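You operate a simulated robot arm through the tools that you are given. There is no shell and no other tool. Be economical: measure what you need, move in short steps, check, and stop when the job is done.

You run a simulated two-armed robot. Do the job below in one go: nothing can be reset, and whatever is moved stays where it is left.

TASK
Lift the tray lid open.
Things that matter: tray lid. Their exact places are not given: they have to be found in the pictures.

The check looks at the end state, three seconds after you hand in, the way a careful person would. Anything else that was tipped, shoved, dropped, spilled or broken makes it a failure. A push-on lid holds only when it is set on centred and level and pressed home; a screw cap is set on level and turned clockwise until tight.

THE ROBOT
Two 7-joint arms with two-finger parallel grippers on one trunk, on a base that drives. Base frame: it is fixed to the floor where the robot stands at the start and does not move with it; the origin is under the middle of the robot, x ahead of it, y to its left, z up. Units: mm, degrees, N and s.
The left shoulder is at the start at [70, 134, 1226], the right one opposite. With the tool pointing down near the work surface each hand reaches from about 100 to 640 mm from the robot's upright axis, wherever it stands, measured 20 degrees to its own side. Places, roughly: tray lid [500, 0, 900]. Payload 1.57 kg a hand.
The tool frame of a hand sits at the grasp point between the pads (the TCP): z along the fingers, y along the line on which they close. The tips reach 30 mm beyond it. Largest opening 80 mm; finger width 17, thickness 12; the body of the gripper, 40 by 82 mm, starts 80 mm behind the TCP.
Orientation is told as [roll, pitch, yaw] about the base's x, y, z axes, in that order, counted from this pose: with the fingers straight down and closing along the base's y, the tool's x points along the base's -x, its y along +y and its z along -z.

THE INTERFACE
- The arms move only by the tool play_rows. It takes "left_steps", "right_steps" or both (then of equal length, played together; a hand with none holds still); each is text: rows parted by semicolons, each of 7 numbers parted by spaces: the shift along the tool's x, y, z in mm, then the turn, a rotation vector about the tool's x, y, z in rad, then the opening in per cent of the stroke, from 0 (shut) to 100 (fully open). In form: dx dy dz rx ry rz claw; .... A call has 1 to 8 rows; each row is the pose to reach, as a shift and turn from the pose commanded when the call began, along the tool's axes at that moment. Rows are played at 5 a second. More than 50 mm and 8.6 degrees between two rows, or a gripper value outside its range, and nothing of the call is played. A pose out of reach is approached as far as the arm can. The call stops where the force on the tool passes 40 N (or 10 N more than at its start, if that is more) or the arm is blocked; 0.2 s more then pass. Each finger travels about 153 mm/s and halts on what it meets, pressing with about 40 N; the grip force reading is that of the motor and also rises with nothing between the fingers. The clock runs only during rows and for 0.2 s after the last one: add rows that repeat a pose to give the fingers time. The reply holds the time, the measured pose of the TCP, the force on the tool along the base axes, the opening and the grip force, in the units named above and with some noise.
- Cameras (640 x 400 px; columns grow to the right, rows downward): "scene" is now at [139.2, 11.5, 1445.9]; the picture's right is [0.07, -1.00, 0.00], its down [-0.68, -0.05, -0.73] and it looks along [0.73, 0.05, -0.68] (base axes); focal length 253 px, centre (320, 200). "left" rides on the left gripper at [72, 7, -122] in its tool frame; the picture's right is [-0.09, 1.00, 0.00], its down [-0.84, -0.08, -0.54] and it looks along [-0.54, -0.05, 0.84] (tool axes); focal length 238 px, centre (320, 200). "right" rides on the right gripper at [72, -7, -122] in its tool frame; the picture's right is [0.09, 1.00, 0.00], its down [-0.84, 0.08, -0.54] and it looks along [-0.54, 0.05, 0.84] (tool axes); focal length 238 px, centre (320, 200).
- get_image(camera): a new picture of that camera. The clock stands still meanwhile.
- lift_body(by): slides the trunk up (or, below 0, down) by that many mm; the arms and the scene camera ride with it, the base frame stays. It gives what a move gives, with no picture.
- base_move(legs): drives the robot by 1 to 6 legs, each [ahead, left, turn to the left] in mm, mm and degrees, along the robot's own axes; the way and the turn of a leg run together, so that a leg with both is an arc; at most 1500 mm and 180 degrees a leg. The arms and the cameras ride along, it lands a little off, and it stops where it bumps. It gives what a move gives.
- turn_head(pan, tilt): turns the head with the scene camera to pan (to the left, within 86 degrees either way) and tilt (down, from -29 to 69), counted from straight ahead of the robot. It gives what a move gives.
- locate(camera, pixels): for up to 12 pixels [column, row] of the newest picture of that camera ("zoom" is the newest enlarged one), the place [x, y, z] in the base frame of the surface seen there, good to about 3 mm, but the place of the scene camera against the robot may be out by one fixed shift of up to 12 mm in any direction. The clock stands still meanwhile.
- enlarge(camera, box): a new picture of the part [left, top, right, bottom] of that camera's present view, enlarged. The clock stands still meanwhile.
- sign_off(): hands the job in; it is judged then, once.

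Keep the steps short. Do not move on a guess: measure, check each grasp and each placing, and mend mistakes. In all there are 80 turns and 78 pictures (those below and enlarged ones count). Leave the grippers open and the arms clear of the work at the hand-in unless told otherwise, and finish with a single line.

The tools are called after "Call:" as name(argument=value, ...) on one line, values as JSON. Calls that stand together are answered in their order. play_rows: Moves the arms, as the interface text tells. Its arguments: {"type":"object","properties":{"left_steps":{"type":"string"},"right_steps":{"type":"string"}},"required":[]} The other tools are called the same way: lift_body (by) slides the trunk up or down; base_move (legs) drives the base; turn_head (pan, tilt) turns the head that bears the scene camera; get_image (camera) takes a picture; locate (camera, pixels) gives the place of the surface under pixels of a picture; enlarge (camera, box) takes an enlarged picture of a part of a camera's view; sign_off () hands the job in.

At the start:

```text
t: 0.0
left_position: [448.3, 195.4, 1195.2]
left_tool_rot: [0.0, 0.0, 0.0]
left_ft_force: [0.1, 0.1, 0.2]
left_width: 80.1
left_gripper_force: 0.2
right_position: [394.4, -192.4, 1142.5]
right_tool_rot: [0.0, 0.0, 0.1]
right_ft_force: [0.0, 0.6, 0.3]
right_width: 80.1
right_gripper_force: 0.2
trunk travel left (down, up): [-800.0, 140.0]
robot x, y, heading: [0.5, -1.8, -0.2]
head pan, tilt: [3.9, 42.8]
```

scene: 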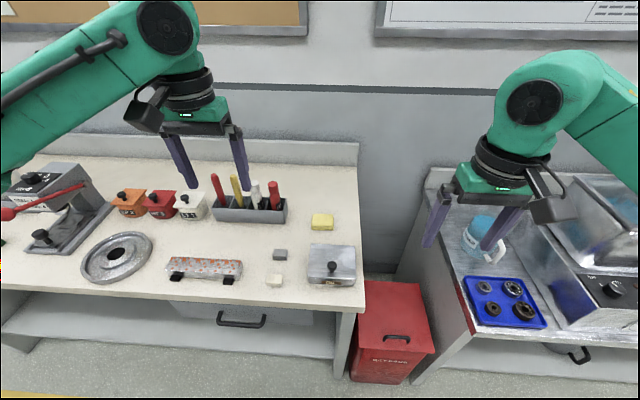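
right: 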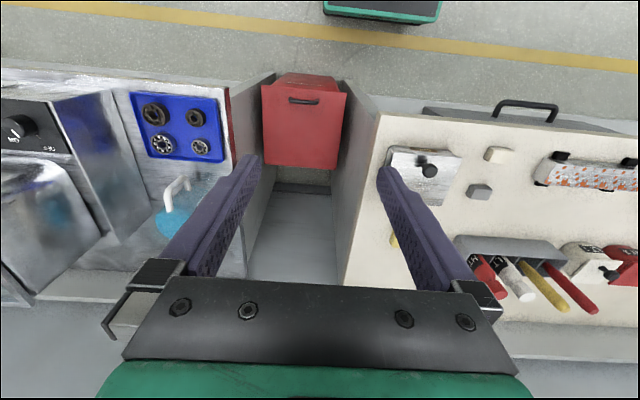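
left: 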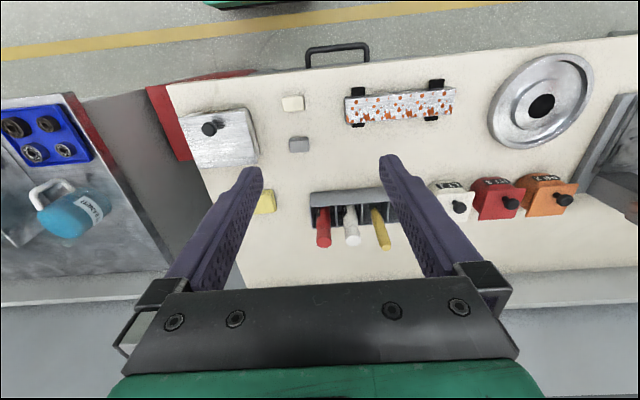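

The tray with a knobbed metal lid seems to be at scene pixel (331,265). I'll enlarge it to see how it is built.

Call:
enlarge(camera="scene", box=[260, 200, 388, 300])

Call:
enlarge(camera="left", box=[160, 80, 320, 180])

Call:
locate(camera="scene", pixels=[[332, 265], [311, 247], [352, 247], [309, 278], [355, 279], [331, 250], [331, 276], [308, 284], [355, 285], [370, 220], [345, 290], [322, 221]])

```text
4.00 times, centred on (324, 250) of scene
```

zoom: 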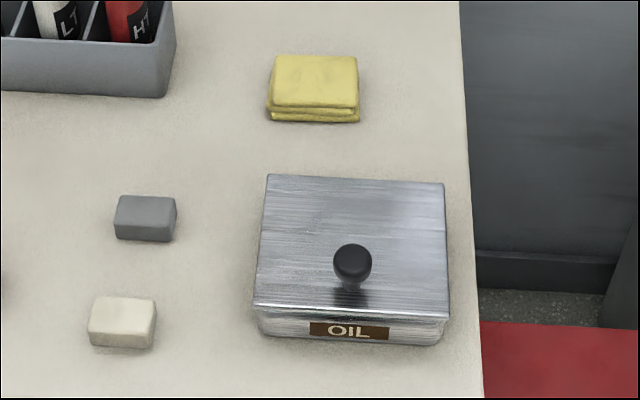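

```text
4.00 times, centred on (240, 130) of left
```

zoom: 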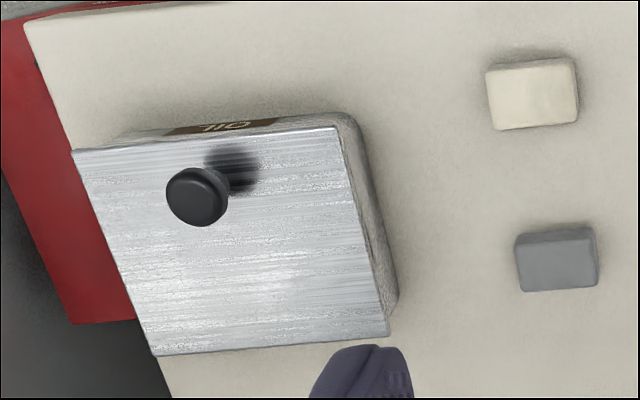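

```text
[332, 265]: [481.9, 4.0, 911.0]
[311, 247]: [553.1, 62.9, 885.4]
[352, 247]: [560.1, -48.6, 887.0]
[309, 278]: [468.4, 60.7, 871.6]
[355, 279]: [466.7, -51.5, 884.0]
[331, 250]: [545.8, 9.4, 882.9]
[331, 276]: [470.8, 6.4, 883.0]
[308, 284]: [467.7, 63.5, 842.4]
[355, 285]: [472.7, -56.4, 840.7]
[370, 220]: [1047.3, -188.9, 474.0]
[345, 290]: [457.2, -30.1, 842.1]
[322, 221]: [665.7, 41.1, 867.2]
```

The box has a knob near its front edge, so the hinge is probably at the back. The scene camera reads the table about 12 mm low, so I'll measure again with the hand cameras.

Call:
locate(camera="right", pixels=[[428, 169], [395, 150], [459, 158], [445, 200], [430, 185], [415, 160], [465, 190], [375, 130], [500, 200]])

Call:
locate(camera="left", pixels=[[209, 128], [183, 119], [241, 113], [255, 160], [202, 166], [218, 126], [230, 145], [270, 130], [180, 105], [292, 103], [300, 144], [264, 202]])

Call:
enlarge(camera="right", box=[360, 120, 520, 220])

```text
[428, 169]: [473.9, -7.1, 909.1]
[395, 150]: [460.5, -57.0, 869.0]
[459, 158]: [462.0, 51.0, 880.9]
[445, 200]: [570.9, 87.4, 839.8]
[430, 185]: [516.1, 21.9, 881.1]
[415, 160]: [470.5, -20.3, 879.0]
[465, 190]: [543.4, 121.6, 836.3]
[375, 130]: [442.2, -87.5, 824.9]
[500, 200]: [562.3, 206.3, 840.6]
```

```text
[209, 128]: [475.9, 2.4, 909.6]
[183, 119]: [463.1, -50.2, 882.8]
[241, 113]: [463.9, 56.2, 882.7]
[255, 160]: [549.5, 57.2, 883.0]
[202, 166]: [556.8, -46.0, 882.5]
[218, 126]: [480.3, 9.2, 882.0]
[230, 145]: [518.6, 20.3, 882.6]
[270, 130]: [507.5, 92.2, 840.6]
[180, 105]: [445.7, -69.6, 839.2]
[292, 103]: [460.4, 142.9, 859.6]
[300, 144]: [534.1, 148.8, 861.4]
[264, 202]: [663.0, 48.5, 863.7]
```

```text
4.00 times, centred on (440, 170) of right
```

zoom: 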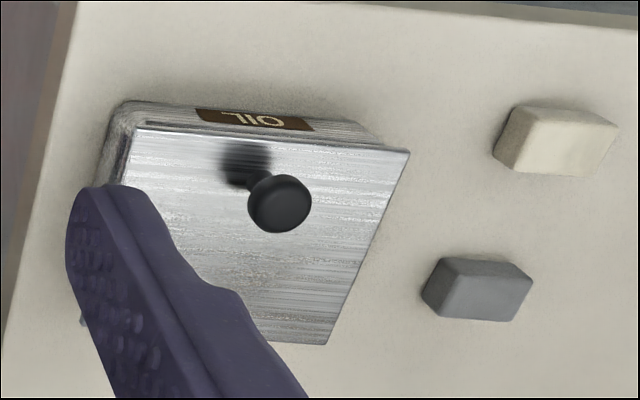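

The hand cameras agree: table z≈840, lid top z≈882, lid x 463–557 and y −50–56, knob centre about [478, 2, ~902]. I plan to grip the knob from the front with the right tool tilted forward, so the gripper can swing over as the lid opens. First I'll tilt it 60° in the air, clear of everything.

Call:
play_rows(right_steps="8 28 20 0 -0.148 0 100; 16 56 40 0 -0.296 0 100; 24 84 60 0 -0.444 0 100; 32 112 80 0 -0.592 0 100; 40 140 100 0 -0.74 0 100; 45 168 115 0 -0.888 0 100; 50 194 130 0 -1.03 0 100; 50 194 130 0 -1.047 0 100")

```text
t: 1.8
left_position: [449.0, 196.0, 1195.9]
left_tool_rot: [-0.1, 0.1, 0.0]
left_ft_force: [0.4, 0.9, 0.2]
left_width: 80.0
left_gripper_force: 0.0
right_position: [347.6, 1.3, 1015.2]
right_tool_rot: [0.9, -60.6, -1.4]
right_ft_force: [-0.7, 1.0, 0.1]
right_width: 80.0
right_gripper_force: 0.0
trunk travel left (down, up): [-800.0, 140.0]
robot x, y, heading: [0.3, 3.3, 0.2]
head pan, tilt: [3.9, 42.8]
```

The tilt worked: TCP [348, 1, 1015], pitch −60. I'll look from the hand and measure the knob again.

Call:
get_image(camera="right")

Call:
get_image(camera="scene")

```text
71 pictures are left
```

right: 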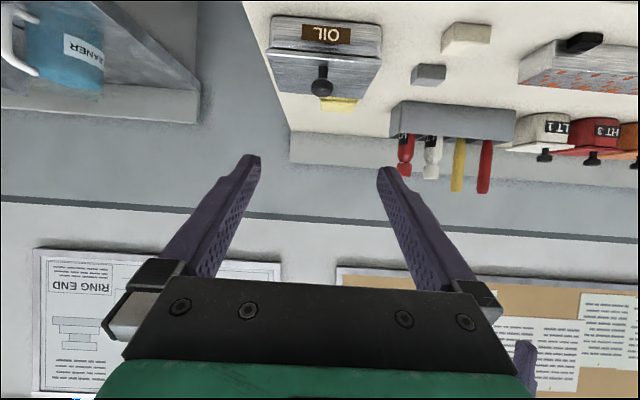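

```text
70 pictures are left
```

scene: 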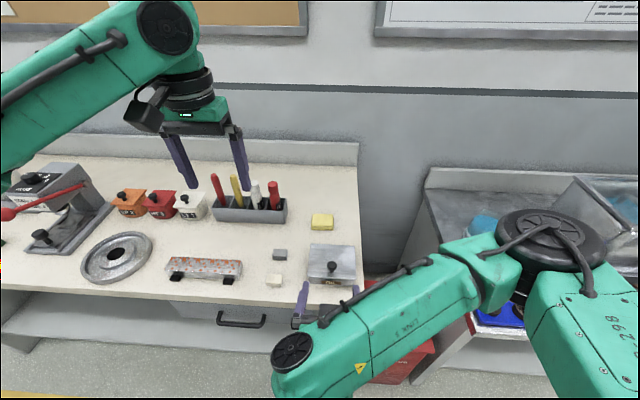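

Call:
enlarge(camera="right", box=[256, 10, 416, 110])

Call:
locate(camera="right", pixels=[[321, 86], [313, 87], [329, 87], [322, 72], [322, 92], [270, 45], [381, 60], [280, 71], [364, 92], [325, 45]])

```text
4.00 times, centred on (336, 60) of right
```

zoom: 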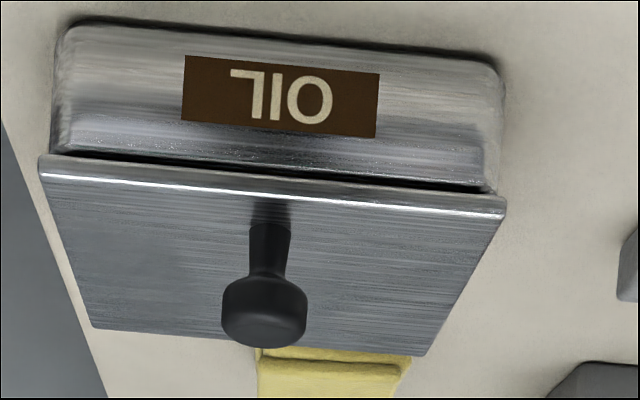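

```text
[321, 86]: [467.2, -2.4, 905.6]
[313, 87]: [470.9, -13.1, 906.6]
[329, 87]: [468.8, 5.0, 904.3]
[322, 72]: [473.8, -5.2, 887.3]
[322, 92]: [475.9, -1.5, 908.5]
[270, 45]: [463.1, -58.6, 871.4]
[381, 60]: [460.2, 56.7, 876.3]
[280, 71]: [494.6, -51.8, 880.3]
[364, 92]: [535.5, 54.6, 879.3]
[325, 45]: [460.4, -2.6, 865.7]
```

Knob head: centre about [477, −2, 902], roughly 20 mm wide, on a narrow stem. I'll approach along the tool axis and stop about 50 mm short to check alignment.

Call:
play_rows(right_steps="12 -1 35 0 0 0 100; 24 -2 70 0 0 0 100; 33 -3 100 0 0 0 100; 33 -3 100 0 0 0 100")

Call:
get_image(camera="right")

Call:
locate(camera="right", pixels=[[320, 100], [320, 110], [320, 120], [320, 130], [320, 140], [312, 130], [328, 130]])

```text
t: 2.8
left_position: [448.2, 197.2, 1194.8]
left_tool_rot: [-0.1, 0.0, -0.1]
left_ft_force: [0.5, -0.3, 0.3]
left_width: 80.1
left_gripper_force: 0.0
right_position: [413.1, -1.1, 933.4]
right_tool_rot: [0.0, -59.9, 0.0]
right_ft_force: [0.1, -0.2, 0.5]
right_width: 80.0
right_gripper_force: 0.0
trunk travel left (down, up): [-800.0, 140.0]
robot x, y, heading: [-4.0, -2.3, 0.0]
head pan, tilt: [3.9, 42.8]
```

```text
68 pictures are left
```

right: 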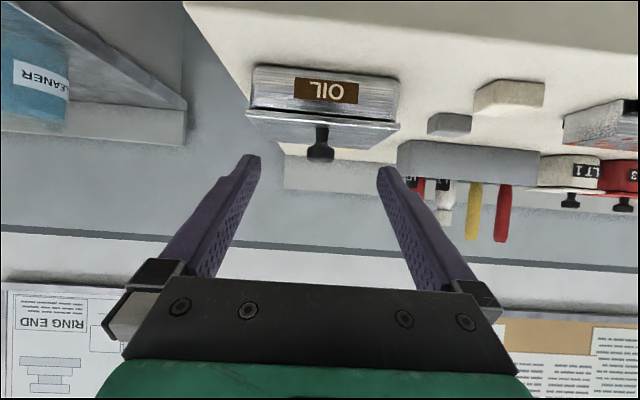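

```text
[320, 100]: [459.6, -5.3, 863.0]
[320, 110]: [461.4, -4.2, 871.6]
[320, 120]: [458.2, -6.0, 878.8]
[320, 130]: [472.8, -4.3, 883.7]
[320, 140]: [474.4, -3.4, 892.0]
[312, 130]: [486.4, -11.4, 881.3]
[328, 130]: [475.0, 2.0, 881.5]
```

The knob (column 320) lies midway between the fingertips (259 and 377). I'll advance 55 mm along the tool axis, still open, and check before closing.

Call:
play_rows(right_steps="-2 -1 20 0 0 0 100; -4 -2 40 0 0 0 100; -5 -2 54 0 0 0 100; -5 -2 54 0 0 0 100")

Call:
get_image(camera="right")

Call:
enlarge(camera="scene", box=[260, 220, 388, 300])

```text
t: 3.8
left_position: [448.9, 195.5, 1195.8]
left_tool_rot: [-0.1, -0.1, 0.0]
left_ft_force: [0.0, 0.5, 0.1]
left_width: 80.1
left_gripper_force: 0.1
right_position: [464.1, -2.7, 910.9]
right_tool_rot: [-0.1, -60.0, 0.0]
right_ft_force: [-0.1, -0.4, -0.2]
right_width: 80.0
right_gripper_force: 0.1
trunk travel left (down, up): [-800.0, 140.0]
robot x, y, heading: [1.7, -1.7, 0.1]
head pan, tilt: [3.9, 42.8]
```

```text
67 pictures are left
```

right: 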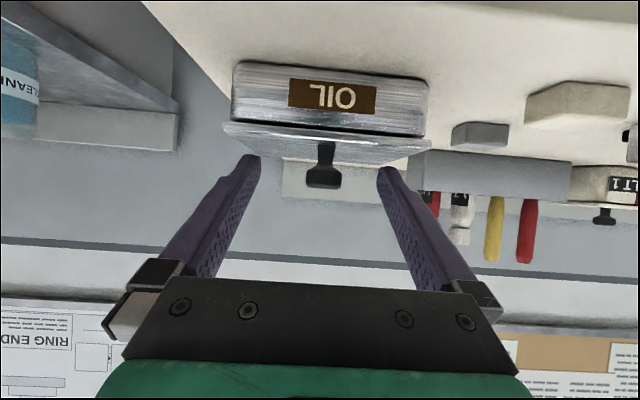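

```text
5.00 times, centred on (324, 260) of scene
```

zoom: 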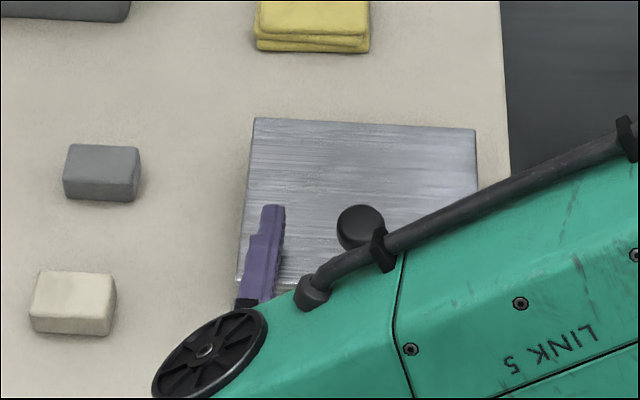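

The fingers flank the knob, with their tips just past it. I'll close them.

Call:
play_rows(right_steps="0 0 0 0 0 0 50; 0 0 0 0 0 0 30; 0 0 0 0 0 0 10; 0 0 0 0 0 0 0; 0 0 0 0 0 0 0")

Call:
get_image(camera="right")

```text
t: 5.0
left_position: [449.5, 198.8, 1195.7]
left_tool_rot: [-0.2, 0.0, 0.0]
left_ft_force: [0.2, -0.5, 0.0]
left_width: 80.0
left_gripper_force: 0.0
right_position: [463.1, -0.6, 910.8]
right_tool_rot: [-0.1, -60.0, 0.2]
right_ft_force: [1.2, 10.0, 0.2]
right_width: 23.0
right_gripper_force: 35.4
trunk travel left (down, up): [-800.0, 140.0]
robot x, y, heading: [1.2, -3.8, -0.2]
head pan, tilt: [3.9, 42.8]
```

```text
65 pictures are left
```

right: 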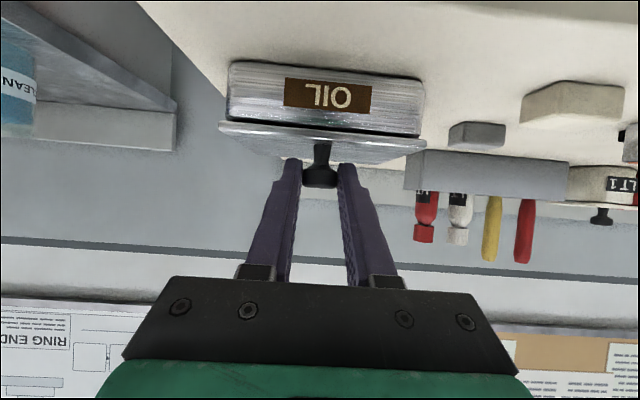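

The knob is gripped: width 23 mm, 35 N. There's a 10 N side load, so I'll shift 1.5 mm in +y to relieve it. Then I'll begin the opening arc about a back hinge at roughly (x 557, z 880), 8° only, watching force and lid.

Call:
play_rows(right_steps="0 1.5 0 0 0 0 0; -3.4 1.5 -0.7 0 0.035 0 0; -6.8 1.5 -1.2 0 0.07 0 0; -10.2 1.5 -1.6 0 0.105 0 0; -13.7 1.5 -1.9 0 0.14 0 0; -13.7 1.5 -1.9 0 0.14 0 0")

Call:
get_image(camera="right")

Call:
enlarge(camera="scene", box=[260, 220, 388, 300])

```text
t: 6.4
left_position: [447.4, 197.2, 1196.2]
left_tool_rot: [-0.2, 0.0, 0.0]
left_ft_force: [-0.5, -0.3, 0.4]
left_width: 79.9
left_gripper_force: 0.1
right_position: [468.7, -0.5, 925.5]
right_tool_rot: [0.0, -52.1, 0.0]
right_ft_force: [-0.1, 6.3, 9.2]
right_width: 23.2
right_gripper_force: 35.8
trunk travel left (down, up): [-800.0, 140.0]
robot x, y, heading: [0.4, -0.8, 0.1]
head pan, tilt: [3.9, 42.8]
```

```text
64 pictures are left
```

right: 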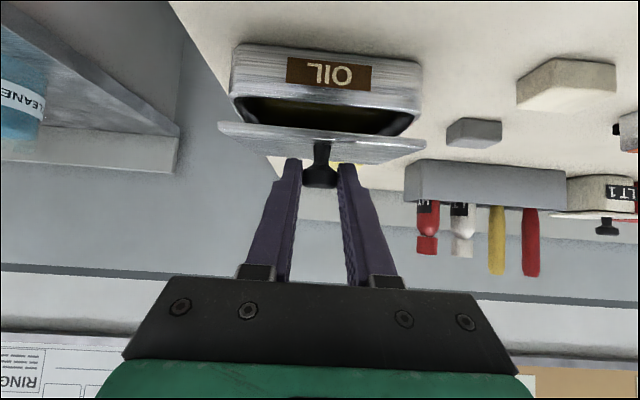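

```text
5.00 times, centred on (324, 260) of scene
```

zoom: 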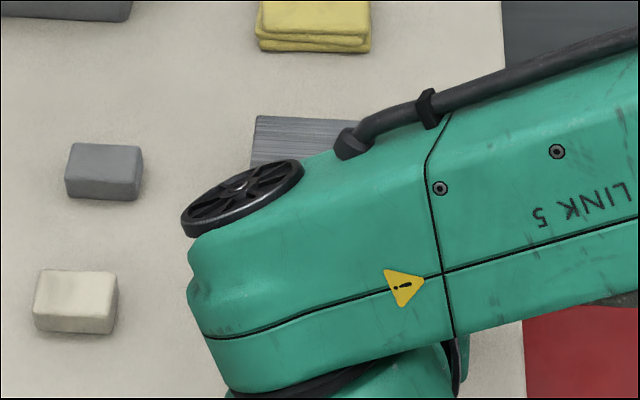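

The lid swings up with a gap at the front, so the hinge is at the back as expected. Forces are low, so I'll continue another 24° on the same arc, which repeats in tool coordinates.

Call:
play_rows(right_steps="-6.8 0.7 -1.2 0 0.07 0 0; -13.7 0.7 -1.9 0 0.14 0 0; -20.6 0.7 -2.1 0 0.209 0 0; -27.5 0.7 -1.8 0 0.279 0 0; -34.4 0.7 -1.1 0 0.349 0 0; -41.2 0.7 0.2 0 0.419 0 0; -41.2 0.7 0.2 0 0.419 0 0")

Call:
get_image(camera="right")

```text
t: 8.0
left_position: [446.3, 196.4, 1194.8]
left_tool_rot: [-0.2, -0.1, 0.1]
left_ft_force: [0.3, 0.3, 0.5]
left_width: 80.0
left_gripper_force: 0.1
right_position: [493.2, -0.5, 957.4]
right_tool_rot: [0.2, -28.1, 0.0]
right_ft_force: [-3.6, 4.4, 13.6]
right_width: 22.6
right_gripper_force: 35.6
trunk travel left (down, up): [-800.0, 140.0]
robot x, y, heading: [-5.2, 0.8, -0.2]
head pan, tilt: [3.9, 42.8]
```

```text
62 pictures are left
```

right: 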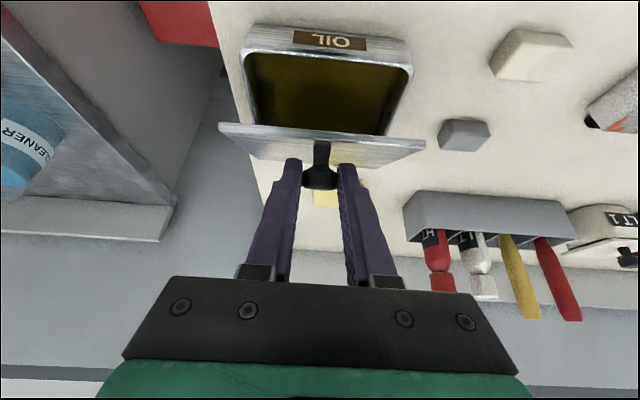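

The lid is at about 32° and the tray interior shows. The force leans slightly upward, so the hinge is probably a few mm further back; I'll adjust the arc for that and go on about 32°.

Call:
play_rows(right_steps="-7.8 0.7 -2.6 0 0.07 0 0; -15 0.7 -3.5 0 0.14 0 0; -22.3 0.7 -3.8 0 0.209 0 0; -29.5 0.7 -3.6 0 0.279 0 0; -36.7 0.7 -3.0 0 0.349 0 0; -43.9 0.7 -1.7 0 0.419 0 0; -50.9 0.7 -0.1 0 0.489 0 0; -57.8 0.7 2.1 0 0.559 0 0")

Call:
get_image(camera="right")

Call:
get_image(camera="scene")

```text
t: 9.8
left_position: [445.5, 195.6, 1197.1]
left_tool_rot: [-0.1, -0.1, -0.1]
left_ft_force: [0.5, 1.2, 0.2]
left_width: 79.9
left_gripper_force: 0.0
right_position: [542.6, -0.8, 983.9]
right_tool_rot: [0.0, 3.9, -0.1]
right_ft_force: [-0.3, -1.5, 21.1]
right_width: 23.3
right_gripper_force: 35.6
trunk travel left (down, up): [-800.0, 140.0]
robot x, y, heading: [-1.2, 0.5, -0.0]
head pan, tilt: [3.9, 42.8]
```

```text
61 pictures are left
```

right: 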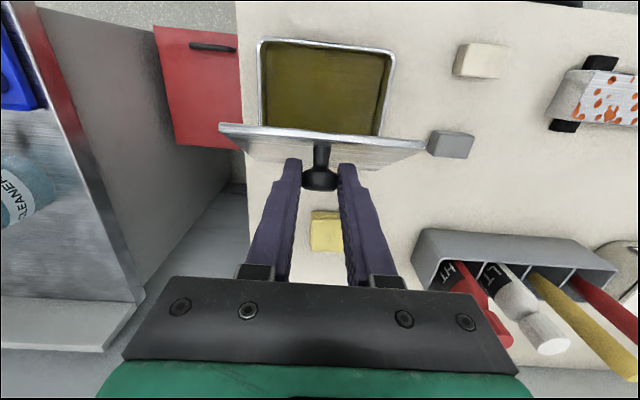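

```text
60 pictures are left
```

scene: 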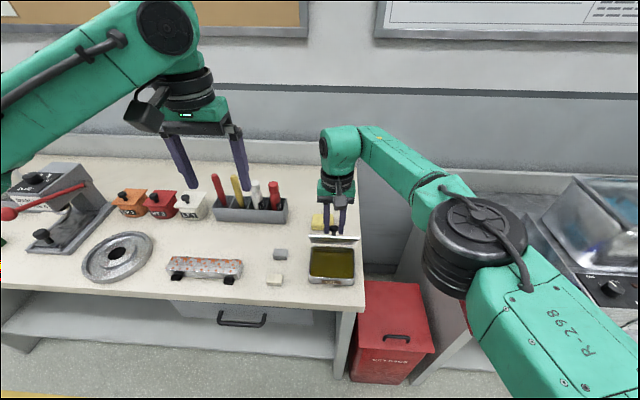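

The lid is at about 64° and still gripped. The tool is being pushed up with 21 N, so I'll ease it up 2.5 mm while continuing 20°.

Call:
play_rows(right_steps="0 0 -2.5 0 0 0 0; -7.1 0 -3.9 0 0.07 0 0; -14.3 0 -4.7 0 0.14 0 0; -21.6 0 -5 0 0.209 0 0; -28.8 0 -4.8 0 0.279 0 0; -36 0 -4.2 0 0.349 0 0; -36 0 -4.2 0 0.349 0 0")

Call:
get_image(camera="right")

Call:
enlarge(camera="scene", box=[260, 200, 388, 300])

```text
t: 11.4
left_position: [448.0, 194.0, 1195.7]
left_tool_rot: [0.0, 0.0, -0.1]
left_ft_force: [0.9, 0.6, -1.7]
left_width: 80.1
left_gripper_force: 0.1
right_position: [494.6, -36.5, 993.4]
right_tool_rot: [0.1, 24.1, 0.1]
right_ft_force: [0.5, 0.0, -0.4]
right_width: 0.0
right_gripper_force: 20.9
right hand out of reach, approached as far as the arm can: row 2, 3, 4, 5, 6, 7
trunk travel left (down, up): [-800.0, 140.0]
robot x, y, heading: [1.0, 0.6, -0.2]
head pan, tilt: [3.9, 42.8]
```

```text
59 pictures are left
```

right: 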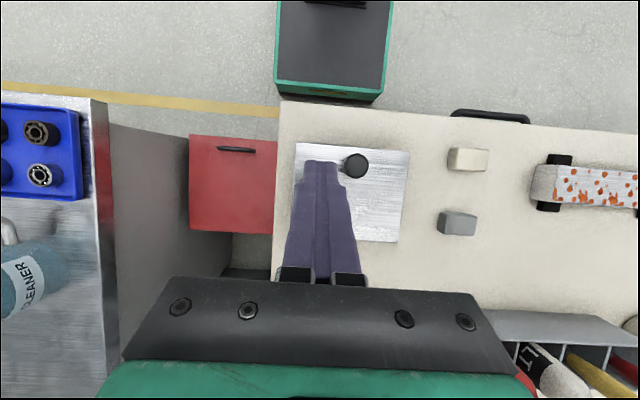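

```text
4.00 times, centred on (324, 250) of scene
```

zoom: 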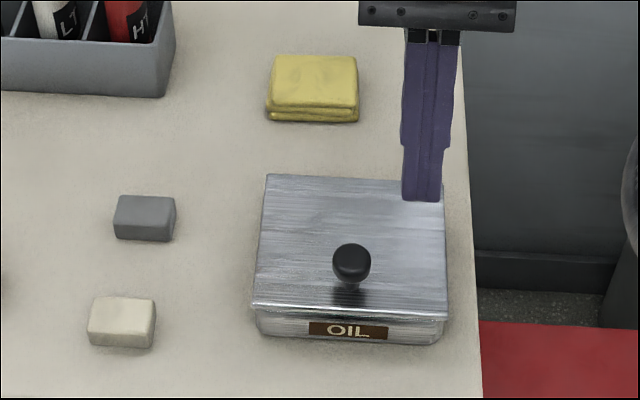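

The arm ran out of reach, the knob slipped out and the lid dropped shut; the tray and nearby items look unmoved. I need to stand closer. My base is visible in this right picture around (330,95), so I'll measure the gap from it to the table.

Call:
locate(camera="right", pixels=[[325, 98], [325, 92], [280, 80], [380, 95], [325, 60], [300, 104], [400, 112], [500, 123], [325, 107], [220, 145], [355, 166], [460, 112]])

Call:
turn_head(pan=4, tilt=66)

Call:
get_image(camera="scene")

```text
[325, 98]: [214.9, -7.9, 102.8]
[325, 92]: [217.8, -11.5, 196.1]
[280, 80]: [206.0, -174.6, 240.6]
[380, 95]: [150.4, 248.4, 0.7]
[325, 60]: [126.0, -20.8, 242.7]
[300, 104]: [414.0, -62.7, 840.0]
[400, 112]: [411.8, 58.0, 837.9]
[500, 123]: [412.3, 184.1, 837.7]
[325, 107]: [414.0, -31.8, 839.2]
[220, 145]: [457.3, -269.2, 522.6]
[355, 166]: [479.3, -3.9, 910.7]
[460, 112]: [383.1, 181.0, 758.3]
```

```text
t: 12.3
left_position: [448.7, 195.7, 1195.2]
left_tool_rot: [-0.2, 0.1, -0.1]
left_ft_force: [-0.3, 0.8, -0.1]
left_width: 80.1
left_gripper_force: 0.0
right_position: [495.8, -36.6, 994.4]
right_tool_rot: [0.0, 24.0, 0.0]
right_ft_force: [0.7, 0.2, 0.2]
right_width: 0.0
right_gripper_force: 21.5
trunk travel left (down, up): [-800.0, 140.0]
robot x, y, heading: [-0.1, -1.4, 0.0]
head pan, tilt: [4.0, 66.0]
```

```text
57 pictures are left
```

scene: 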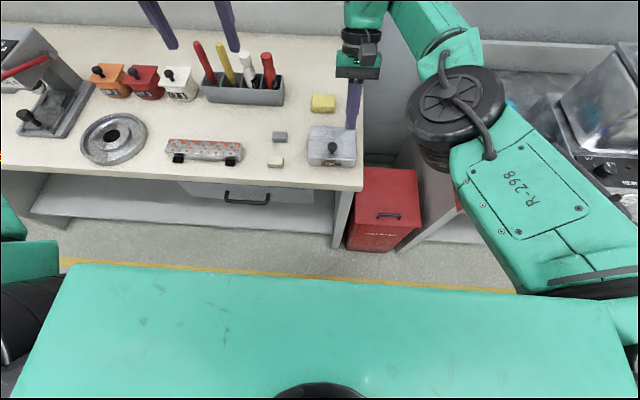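

Measured: base front at x≈217, table edge at 414, drawer handle out to 383, so driving 120 mm forward stays clear. The knob still reads [479, −4, 910], so the tray has not moved. First I'll lift the right hand back and up, levelling it.

Call:
play_rows(right_steps="20 -5 -20 0 -0.05 0 30; 50 -20 -30 0 -0.15 0 60; 80 -40 -40 0 -0.25 0 100; 105 -55 -48 0 -0.35 0 100; 127 -60 -53 0 -0.42 0 100; 127 -60 -53 0 -0.42 0 100")

```text
t: 13.7
left_position: [449.4, 195.9, 1195.4]
left_tool_rot: [0.0, 0.2, 0.0]
left_ft_force: [0.0, -0.5, -0.5]
left_width: 80.3
left_gripper_force: 0.0
right_position: [406.4, -97.9, 1092.9]
right_tool_rot: [-0.1, 0.1, -0.1]
right_ft_force: [0.3, -0.9, -1.0]
right_width: 80.0
right_gripper_force: 0.1
trunk travel left (down, up): [-800.0, 140.0]
robot x, y, heading: [-4.5, 0.2, 0.0]
head pan, tilt: [4.0, 66.0]
```

The right hand is clear. Now I'll drive 120 mm ahead.

Call:
base_move(legs=[[120, 0, 0]])

Call:
turn_head(pan=4, tilt=50)

Call:
get_image(camera="scene")

```text
t: 14.9
left_position: [567.1, 195.3, 1197.2]
left_tool_rot: [-0.1, -0.1, 0.0]
left_ft_force: [0.5, 0.1, 0.7]
left_width: 80.1
left_gripper_force: 0.0
right_position: [524.4, -98.0, 1094.5]
right_tool_rot: [0.0, -0.1, 0.0]
right_ft_force: [0.2, 0.5, -0.8]
right_width: 80.1
right_gripper_force: 0.0
trunk travel left (down, up): [-800.0, 140.0]
robot x, y, heading: [117.4, -1.0, 0.1]
head pan, tilt: [4.0, 66.0]
```

```text
t: 15.7
left_position: [571.5, 196.6, 1195.3]
left_tool_rot: [-0.1, 0.1, 0.0]
left_ft_force: [0.0, -0.4, 1.1]
left_width: 79.8
left_gripper_force: 0.0
right_position: [527.4, -98.2, 1092.8]
right_tool_rot: [0.0, 0.1, 0.0]
right_ft_force: [-0.7, -0.6, 0.4]
right_width: 80.3
right_gripper_force: 0.0
trunk travel left (down, up): [-800.0, 140.0]
robot x, y, heading: [120.6, 2.6, 0.3]
head pan, tilt: [4.0, 50.0]
```

```text
56 pictures are left
```

scene: 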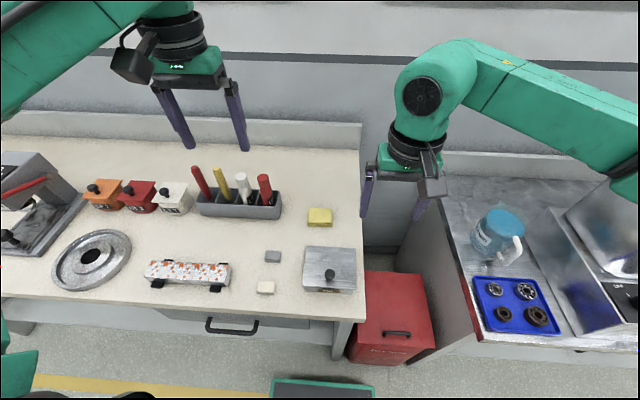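

I'm at x≈119 with everything undisturbed. Next I'll tilt the right hand 60° and bring it to about 100 mm above the grasp place.

Call:
play_rows(right_steps="10 12 10 0 -0.14 0 100; 20 24 20 0 -0.28 0 100; 30 36 30 0 -0.42 0 100; 40 48 42 0 -0.56 0 100; 50 60 54 0 -0.7 0 100; 60 72 66 0 -0.84 0 100; 66 84 76 0 -0.97 0 100; 68 95 83 0 -1.047 0 100")

Call:
get_image(camera="right")

```text
t: 17.5
left_position: [570.0, 196.6, 1195.7]
left_tool_rot: [-0.1, -0.1, 0.0]
left_ft_force: [0.0, -0.3, 0.5]
left_width: 79.9
left_gripper_force: 0.0
right_position: [469.1, -4.3, 1015.1]
right_tool_rot: [2.0, -61.1, -3.8]
right_ft_force: [0.2, 0.7, -0.7]
right_width: 80.0
right_gripper_force: 0.0
trunk travel left (down, up): [-800.0, 140.0]
robot x, y, heading: [118.1, -2.4, -0.1]
head pan, tilt: [4.0, 50.0]
```

```text
55 pictures are left
```

right: 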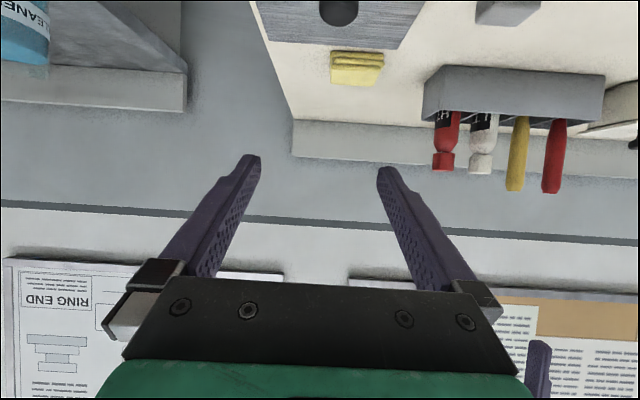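

The hand is slightly lagging at [469, −4, 1015]. I'll descend about 60 mm and let it settle.

Call:
play_rows(right_steps="25 1 18 0 0 0 100; 49 2 35 0 0 0 100; 49 2 35 0 0 0 100; 49 2 35 0 0 0 100")

Call:
get_image(camera="right")

Call:
locate(camera="right", pixels=[[330, 110], [330, 100], [330, 90], [330, 80], [320, 100], [340, 100]])

```text
t: 18.5
left_position: [569.7, 195.8, 1194.8]
left_tool_rot: [-0.1, 0.0, 0.0]
left_ft_force: [-0.4, -0.1, 0.3]
left_width: 80.1
left_gripper_force: 0.1
right_position: [463.0, -2.5, 949.7]
right_tool_rot: [0.0, -59.9, 0.1]
right_ft_force: [0.9, -0.1, -0.8]
right_width: 80.2
right_gripper_force: 0.1
trunk travel left (down, up): [-800.0, 140.0]
robot x, y, heading: [118.5, -1.9, -0.1]
head pan, tilt: [4.0, 50.0]
```

```text
54 pictures are left
```

right: 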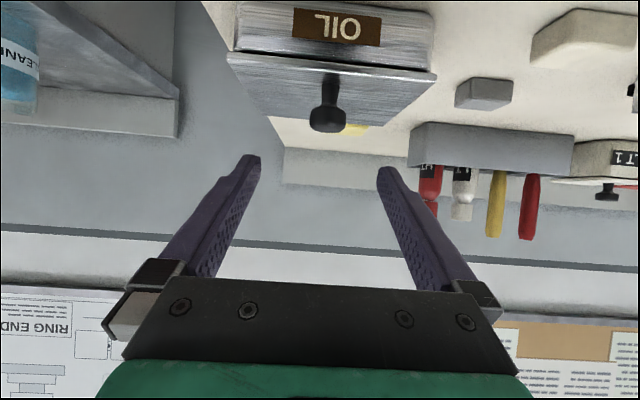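

```text
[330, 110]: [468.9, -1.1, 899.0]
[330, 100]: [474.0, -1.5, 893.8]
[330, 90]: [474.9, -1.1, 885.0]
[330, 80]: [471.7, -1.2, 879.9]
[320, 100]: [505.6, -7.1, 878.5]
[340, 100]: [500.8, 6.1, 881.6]
```

The knob is at about [478, −1]. I'll lower to TCP ≈[465, −0.5, 911], then close.

Call:
play_rows(right_steps="17 1 11 0 0 0 100; 33 1.5 21 0 0 0 100; 33 1.5 21 0 0 0 100; 33 1.5 21 0 0 0 50; 33 1.5 21 0 0 0 30; 33 1.5 21 0 0 0 10; 33 1.5 21 0 0 0 0; 33 1.5 21 0 0 0 0")

Call:
get_image(camera="right")

```text
t: 20.3
left_position: [569.2, 196.8, 1194.3]
left_tool_rot: [-0.1, 0.0, 0.0]
left_ft_force: [1.1, -0.1, -0.2]
left_width: 79.9
left_gripper_force: 0.0
right_position: [465.5, 0.1, 911.6]
right_tool_rot: [0.0, -60.0, 0.0]
right_ft_force: [-1.0, -0.2, -1.3]
right_width: 22.7
right_gripper_force: 35.3
trunk travel left (down, up): [-800.0, 140.0]
robot x, y, heading: [122.1, -0.3, -0.0]
head pan, tilt: [4.0, 50.0]
```

```text
53 pictures are left
```

right: 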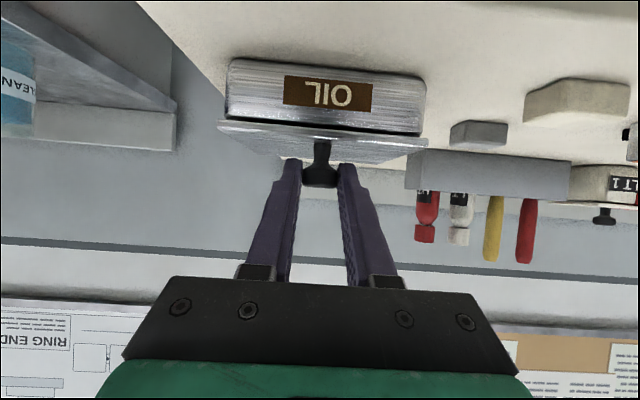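

Clean grip this time: 22.7 mm, no side load. I'll swing the lid to about 32° using the refined hinge (x≈564).

Call:
play_rows(right_steps="-7.1 0 -1.4 0 0.07 0 0; -14.25 0 -2.3 0 0.14 0 0; -21.5 0 -2.7 0 0.209 0 0; -28.7 0 -2.6 0 0.279 0 0; -35.9 0 -2 0 0.349 0 0; -43 0 -0.85 0 0.419 0 0; -50 0 0.75 0 0.489 0 0; -57 0 2.85 0 0.559 0 0")

Call:
get_image(camera="right")

```text
t: 22.1
left_position: [570.8, 194.5, 1194.6]
left_tool_rot: [0.0, 0.0, 0.0]
left_ft_force: [-0.2, -0.9, -0.1]
left_width: 79.8
left_gripper_force: 0.0
right_position: [496.2, -0.2, 957.7]
right_tool_rot: [0.1, -27.9, -0.2]
right_ft_force: [3.0, -4.8, 4.6]
right_width: 23.2
right_gripper_force: 35.6
trunk travel left (down, up): [-800.0, 140.0]
robot x, y, heading: [121.5, -0.4, 0.1]
head pan, tilt: [4.0, 50.0]
```

```text
52 pictures are left
```

right: 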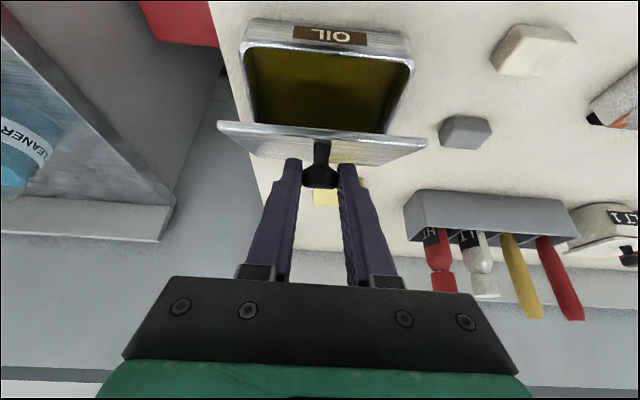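

About 32° open with small forces. I'll repeat the same arc for another 32°.

Call:
play_rows(right_steps="-7.1 -0.4 -1.4 0 0.07 0 0; -14.25 -0.4 -2.3 0 0.14 0 0; -21.5 -0.4 -2.7 0 0.209 0 0; -28.7 -0.4 -2.6 0 0.279 0 0; -35.9 -0.4 -2 0 0.349 0 0; -43 -0.4 -0.85 0 0.419 0 0; -50 -0.4 0.75 0 0.489 0 0; -57 -0.4 2.85 0 0.559 0 0")

```text
t: 23.9
left_position: [571.0, 195.2, 1195.7]
left_tool_rot: [0.0, -0.1, 0.0]
left_ft_force: [0.3, -0.2, 0.3]
left_width: 80.0
left_gripper_force: 0.0
right_position: [548.0, 0.7, 982.9]
right_tool_rot: [0.1, 4.2, 0.0]
right_ft_force: [1.4, -3.3, 4.7]
right_width: 23.1
right_gripper_force: 35.9
trunk travel left (down, up): [-800.0, 140.0]
robot x, y, heading: [119.2, 2.0, -0.2]
head pan, tilt: [4.0, 50.0]
```

About 64°, forces still small. Next 20°, watching for reach warnings.

Call:
play_rows(right_steps="-7.1 -0.3 -1.4 0 0.07 0 0; -14.25 -0.3 -2.3 0 0.14 0 0; -21.5 -0.3 -2.7 0 0.209 0 0; -28.7 -0.3 -2.6 0 0.279 0 0; -35.9 -0.3 -2 0 0.349 0 0")

Call:
get_image(camera="scene")

Call:
get_image(camera="right")

```text
t: 25.1
left_position: [569.6, 195.9, 1195.5]
left_tool_rot: [0.0, 0.0, 0.0]
left_ft_force: [-0.1, -0.3, 0.5]
left_width: 80.0
left_gripper_force: 0.1
right_position: [583.6, 0.7, 982.1]
right_tool_rot: [0.0, 24.0, -0.1]
right_ft_force: [6.8, -2.2, 19.0]
right_width: 23.3
right_gripper_force: 35.7
trunk travel left (down, up): [-800.0, 140.0]
robot x, y, heading: [120.8, -2.6, 0.1]
head pan, tilt: [4.0, 50.0]
```

```text
51 pictures are left
```

scene: 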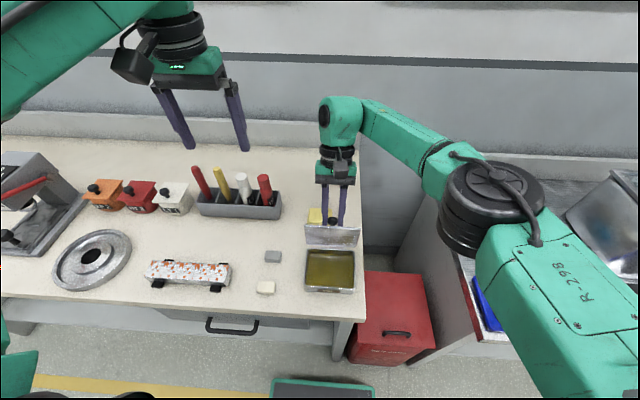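

```text
50 pictures are left
```

right: 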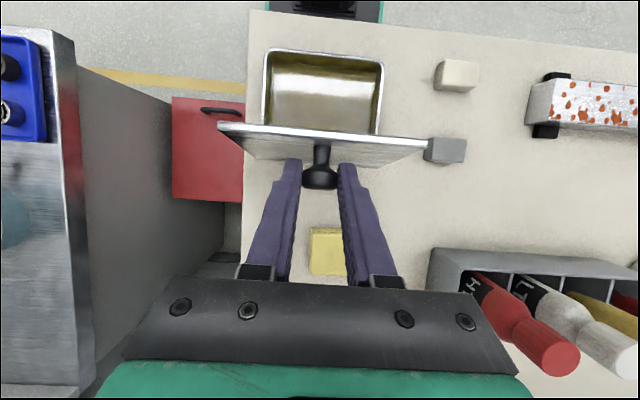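

About 84°, no reach trouble. Upward load is 19 N, so I'll ease about 1.7 mm outward and go on 12°, watching for an end stop.

Call:
play_rows(right_steps="0 0 -1.7 0 0 0 0; -7.1 0 -3.1 0 0.07 0 0; -14.25 0 -4.1 0 0.14 0 0; -21.5 0 -4.6 0 0.209 0 0; -21.5 0 -4.6 0 0.209 0 0")

Call:
get_image(camera="right")

```text
t: 26.3
left_position: [574.4, 200.5, 1193.1]
left_tool_rot: [-0.3, 0.3, -0.1]
left_ft_force: [0.6, 0.1, 0.0]
left_width: 79.9
left_gripper_force: 0.0
right_position: [575.3, -0.6, 989.0]
right_tool_rot: [0.2, 34.7, 0.3]
right_ft_force: [3.2, 16.8, -22.9]
right_width: 23.5
right_gripper_force: 35.1
right hand out of reach, approached as far as the arm can: row 2, 3, 4, 5
trunk travel left (down, up): [-800.0, 140.0]
robot x, y, heading: [120.9, -0.2, 0.0]
head pan, tilt: [4.0, 50.0]
```

```text
49 pictures are left
```

right: 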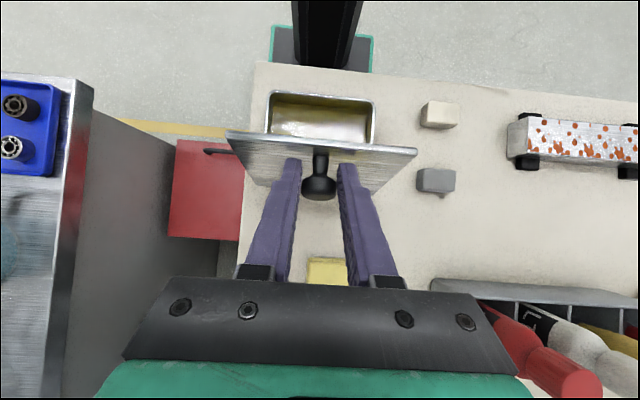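

The arm hit its reach limit with that tilt, but the knob is still held (23.5 mm) and the lid stands at about 76–80°. I'll turn the tool upright about the knob, letting it pivot in the pads, which brings the wrist nearer and regains reach.

Call:
play_rows(right_steps="1.1 0.5 0.6 0 -0.1 0 0; 3.1 1 1.4 0 -0.2 0 0; 5 1 2.1 0 -0.3 0 0; 6.9 1 2.8 0 -0.4 0 0; 8.7 1 3.6 0 -0.5 0 0; 10.4 1 4.7 0 -0.6 0 0; 10.4 1 4.7 0 -0.6 0 0")

Call:
get_image(camera="right")

Call:
enlarge(camera="scene", box=[260, 180, 420, 300])

```text
t: 27.9
left_position: [567.0, 200.4, 1195.3]
left_tool_rot: [-0.3, -0.1, 0.0]
left_ft_force: [0.7, 0.0, 0.4]
left_width: 80.1
left_gripper_force: 0.0
right_position: [555.8, 0.3, 993.6]
right_tool_rot: [0.0, 1.7, -0.1]
right_ft_force: [-10.5, 13.8, -0.8]
right_width: 23.1
right_gripper_force: 35.3
trunk travel left (down, up): [-800.0, 140.0]
robot x, y, heading: [118.6, -0.5, -0.1]
head pan, tilt: [4.0, 50.0]
```

```text
48 pictures are left
```

right: 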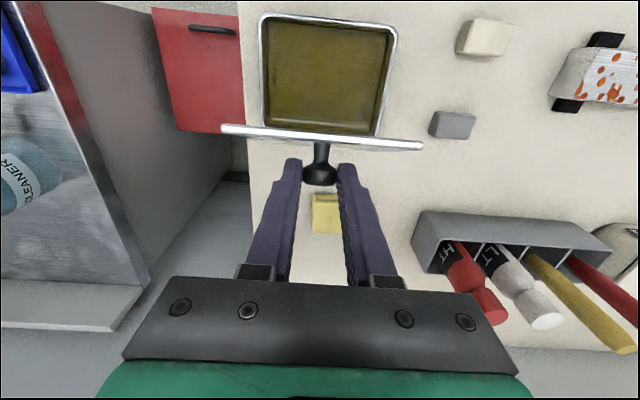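

```text
3.33 times, centred on (340, 240) of scene
```

zoom: 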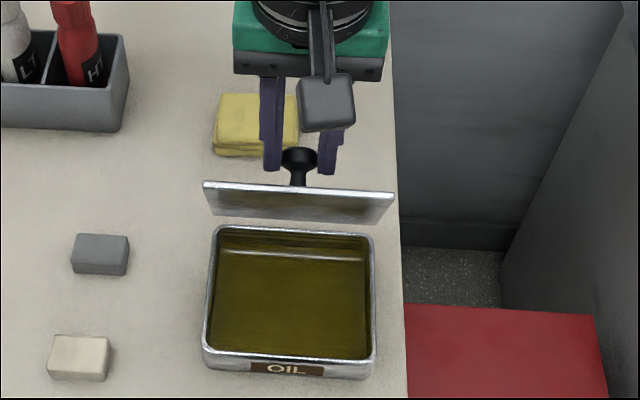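

The pivot worked: the tool is upright and the lid is at about 72–75°. Keeping the tool upright, I'll pull the knob backward along its circle (radius ≈93 about the hinge), x +40 mm, which should pass vertical.

Call:
play_rows(right_steps="-4 1 -0.2 0 0 0 0; -8 1 -0.4 0 0 0 0; -16 1 0 0 0 0 0; -24 1 1 0 0 0 0; -32 1 2.7 0 0 0 0; -40 1 5.3 0 0 0 0; -40 1 5.3 0 0 0 0")

Call:
get_image(camera="right")

Call:
enlarge(camera="scene", box=[260, 180, 420, 300])

```text
t: 29.5
left_position: [567.8, 198.2, 1195.6]
left_tool_rot: [-0.3, -0.3, 0.0]
left_ft_force: [0.0, -0.2, -1.2]
left_width: 79.8
left_gripper_force: 0.0
right_position: [596.3, -0.5, 987.4]
right_tool_rot: [0.0, 1.5, -0.1]
right_ft_force: [-7.7, 8.7, 9.2]
right_width: 22.9
right_gripper_force: 35.5
trunk travel left (down, up): [-800.0, 140.0]
robot x, y, heading: [124.8, 2.0, 0.1]
head pan, tilt: [4.0, 50.0]
```

```text
46 pictures are left
```

right: 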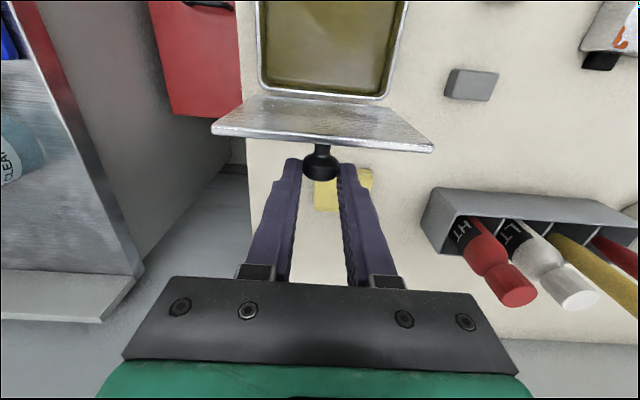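

```text
3.33 times, centred on (340, 240) of scene
```

zoom: 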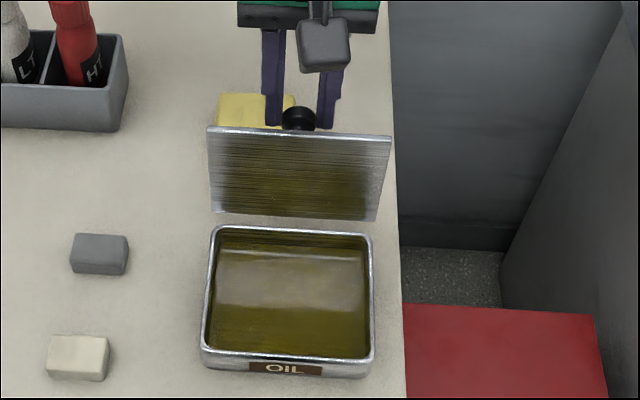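

The lid looks past vertical. I'll measure its plane.

Call:
locate(camera="zoom", pixels=[[240, 135], [240, 150], [240, 180], [240, 205], [350, 145], [350, 180], [350, 210]])

```text
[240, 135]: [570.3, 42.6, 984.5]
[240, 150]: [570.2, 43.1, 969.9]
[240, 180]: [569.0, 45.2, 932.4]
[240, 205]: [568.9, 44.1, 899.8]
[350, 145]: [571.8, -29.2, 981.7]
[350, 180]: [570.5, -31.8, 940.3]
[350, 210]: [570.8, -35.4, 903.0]
```

The lid is at about 91°, too close to vertical to trust. I'll go on along the circle another 24 mm in x and 11 mm down, to around 107°.

Call:
play_rows(right_steps="-4 0.7 1 0 0 0 0; -8 0.7 2.5 0 0 0 0; -12 0.7 4.2 0 0 0 0; -16 0.7 6.1 0 0 0 0; -20 0.7 8.4 0 0 0 0; -24 0.7 10.8 0 0 0 0; -24 0.7 10.8 0 0 0 0")

Call:
get_image(camera="right")

Call:
enlarge(camera="scene", box=[260, 180, 420, 300])

Call:
locate(camera="zoom", pixels=[[240, 135], [240, 150], [240, 180], [240, 205], [350, 145], [350, 180], [350, 210]])

```text
t: 31.1
left_position: [568.4, 198.4, 1195.9]
left_tool_rot: [-0.1, -0.1, 0.0]
left_ft_force: [1.6, -0.7, -0.5]
left_width: 79.9
left_gripper_force: 0.0
right_position: [620.8, 0.8, 974.3]
right_tool_rot: [0.0, 1.5, 0.0]
right_ft_force: [2.6, 8.7, 14.5]
right_width: 19.8
right_gripper_force: 33.4
trunk travel left (down, up): [-800.0, 140.0]
robot x, y, heading: [120.2, -1.2, 0.1]
head pan, tilt: [4.0, 50.0]
```

```text
44 pictures are left
```

right: 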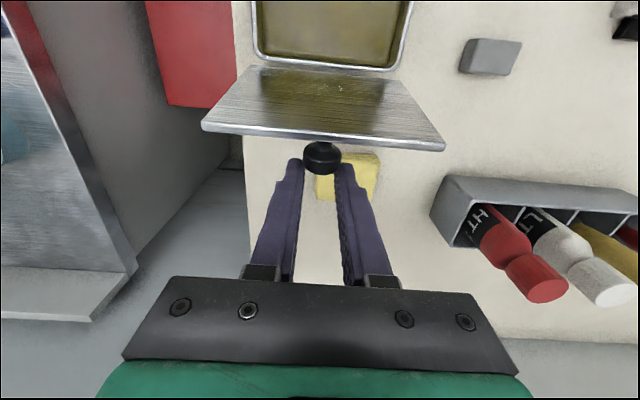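

```text
3.33 times, centred on (340, 240) of scene
```

zoom: 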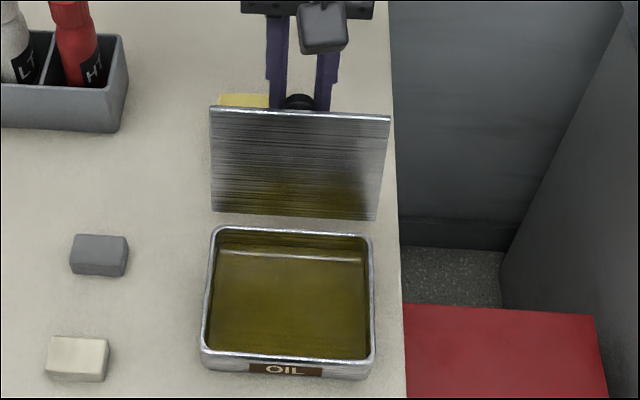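

```text
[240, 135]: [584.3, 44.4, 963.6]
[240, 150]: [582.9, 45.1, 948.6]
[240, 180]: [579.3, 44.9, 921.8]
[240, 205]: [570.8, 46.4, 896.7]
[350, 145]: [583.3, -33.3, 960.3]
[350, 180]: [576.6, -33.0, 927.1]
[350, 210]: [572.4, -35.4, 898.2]
```

The lid is at about 101° and the grip has slid toward the knob's edge (19.8 mm). I'll go a little further gently, to feel for a stop before letting go.

Call:
play_rows(right_steps="-3 0.5 1.5 0 0 0 0; -6 0.5 3.4 0 0 0 0; -9 0.5 5.4 0 0 0 0; -12 0.5 7.5 0 0 0 0; -12 0.5 7.5 0 0 0 0")

Call:
enlarge(camera="scene", box=[260, 180, 420, 300])

Call:
locate(camera="zoom", pixels=[[240, 135], [240, 150], [240, 180], [240, 205], [350, 145], [350, 180], [350, 210]])

Call:
get_image(camera="right")

```text
t: 32.3
left_position: [568.8, 195.6, 1195.1]
left_tool_rot: [-0.1, 0.1, 0.0]
left_ft_force: [-0.1, -0.2, -0.2]
left_width: 79.9
left_gripper_force: 0.0
right_position: [633.8, -2.4, 967.0]
right_tool_rot: [0.0, 1.8, 0.0]
right_ft_force: [0.5, 0.0, -0.2]
right_width: 0.4
right_gripper_force: 21.0
trunk travel left (down, up): [-800.0, 140.0]
robot x, y, heading: [124.3, 1.7, 0.2]
head pan, tilt: [4.0, 50.0]
```

```text
3.33 times, centred on (340, 240) of scene
```

zoom: 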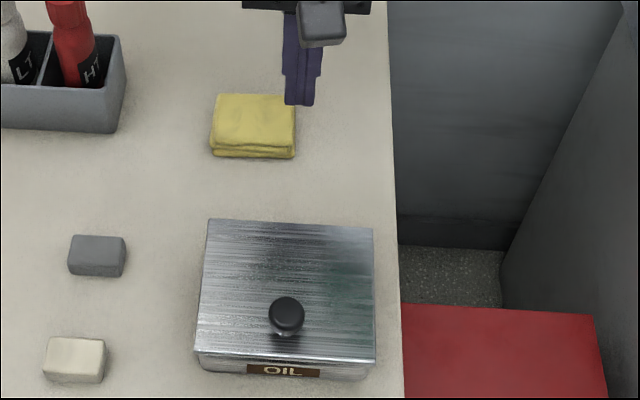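

```text
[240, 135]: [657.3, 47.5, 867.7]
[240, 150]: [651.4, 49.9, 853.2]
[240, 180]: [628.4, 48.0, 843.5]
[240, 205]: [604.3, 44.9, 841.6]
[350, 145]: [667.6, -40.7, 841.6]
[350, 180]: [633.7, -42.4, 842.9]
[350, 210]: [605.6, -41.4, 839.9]
```

```text
41 pictures are left
```

right: 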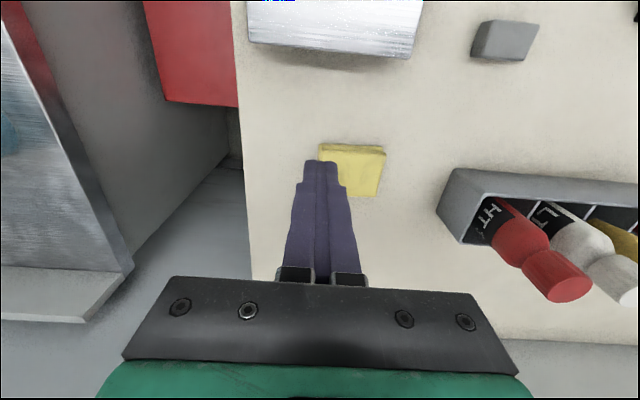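

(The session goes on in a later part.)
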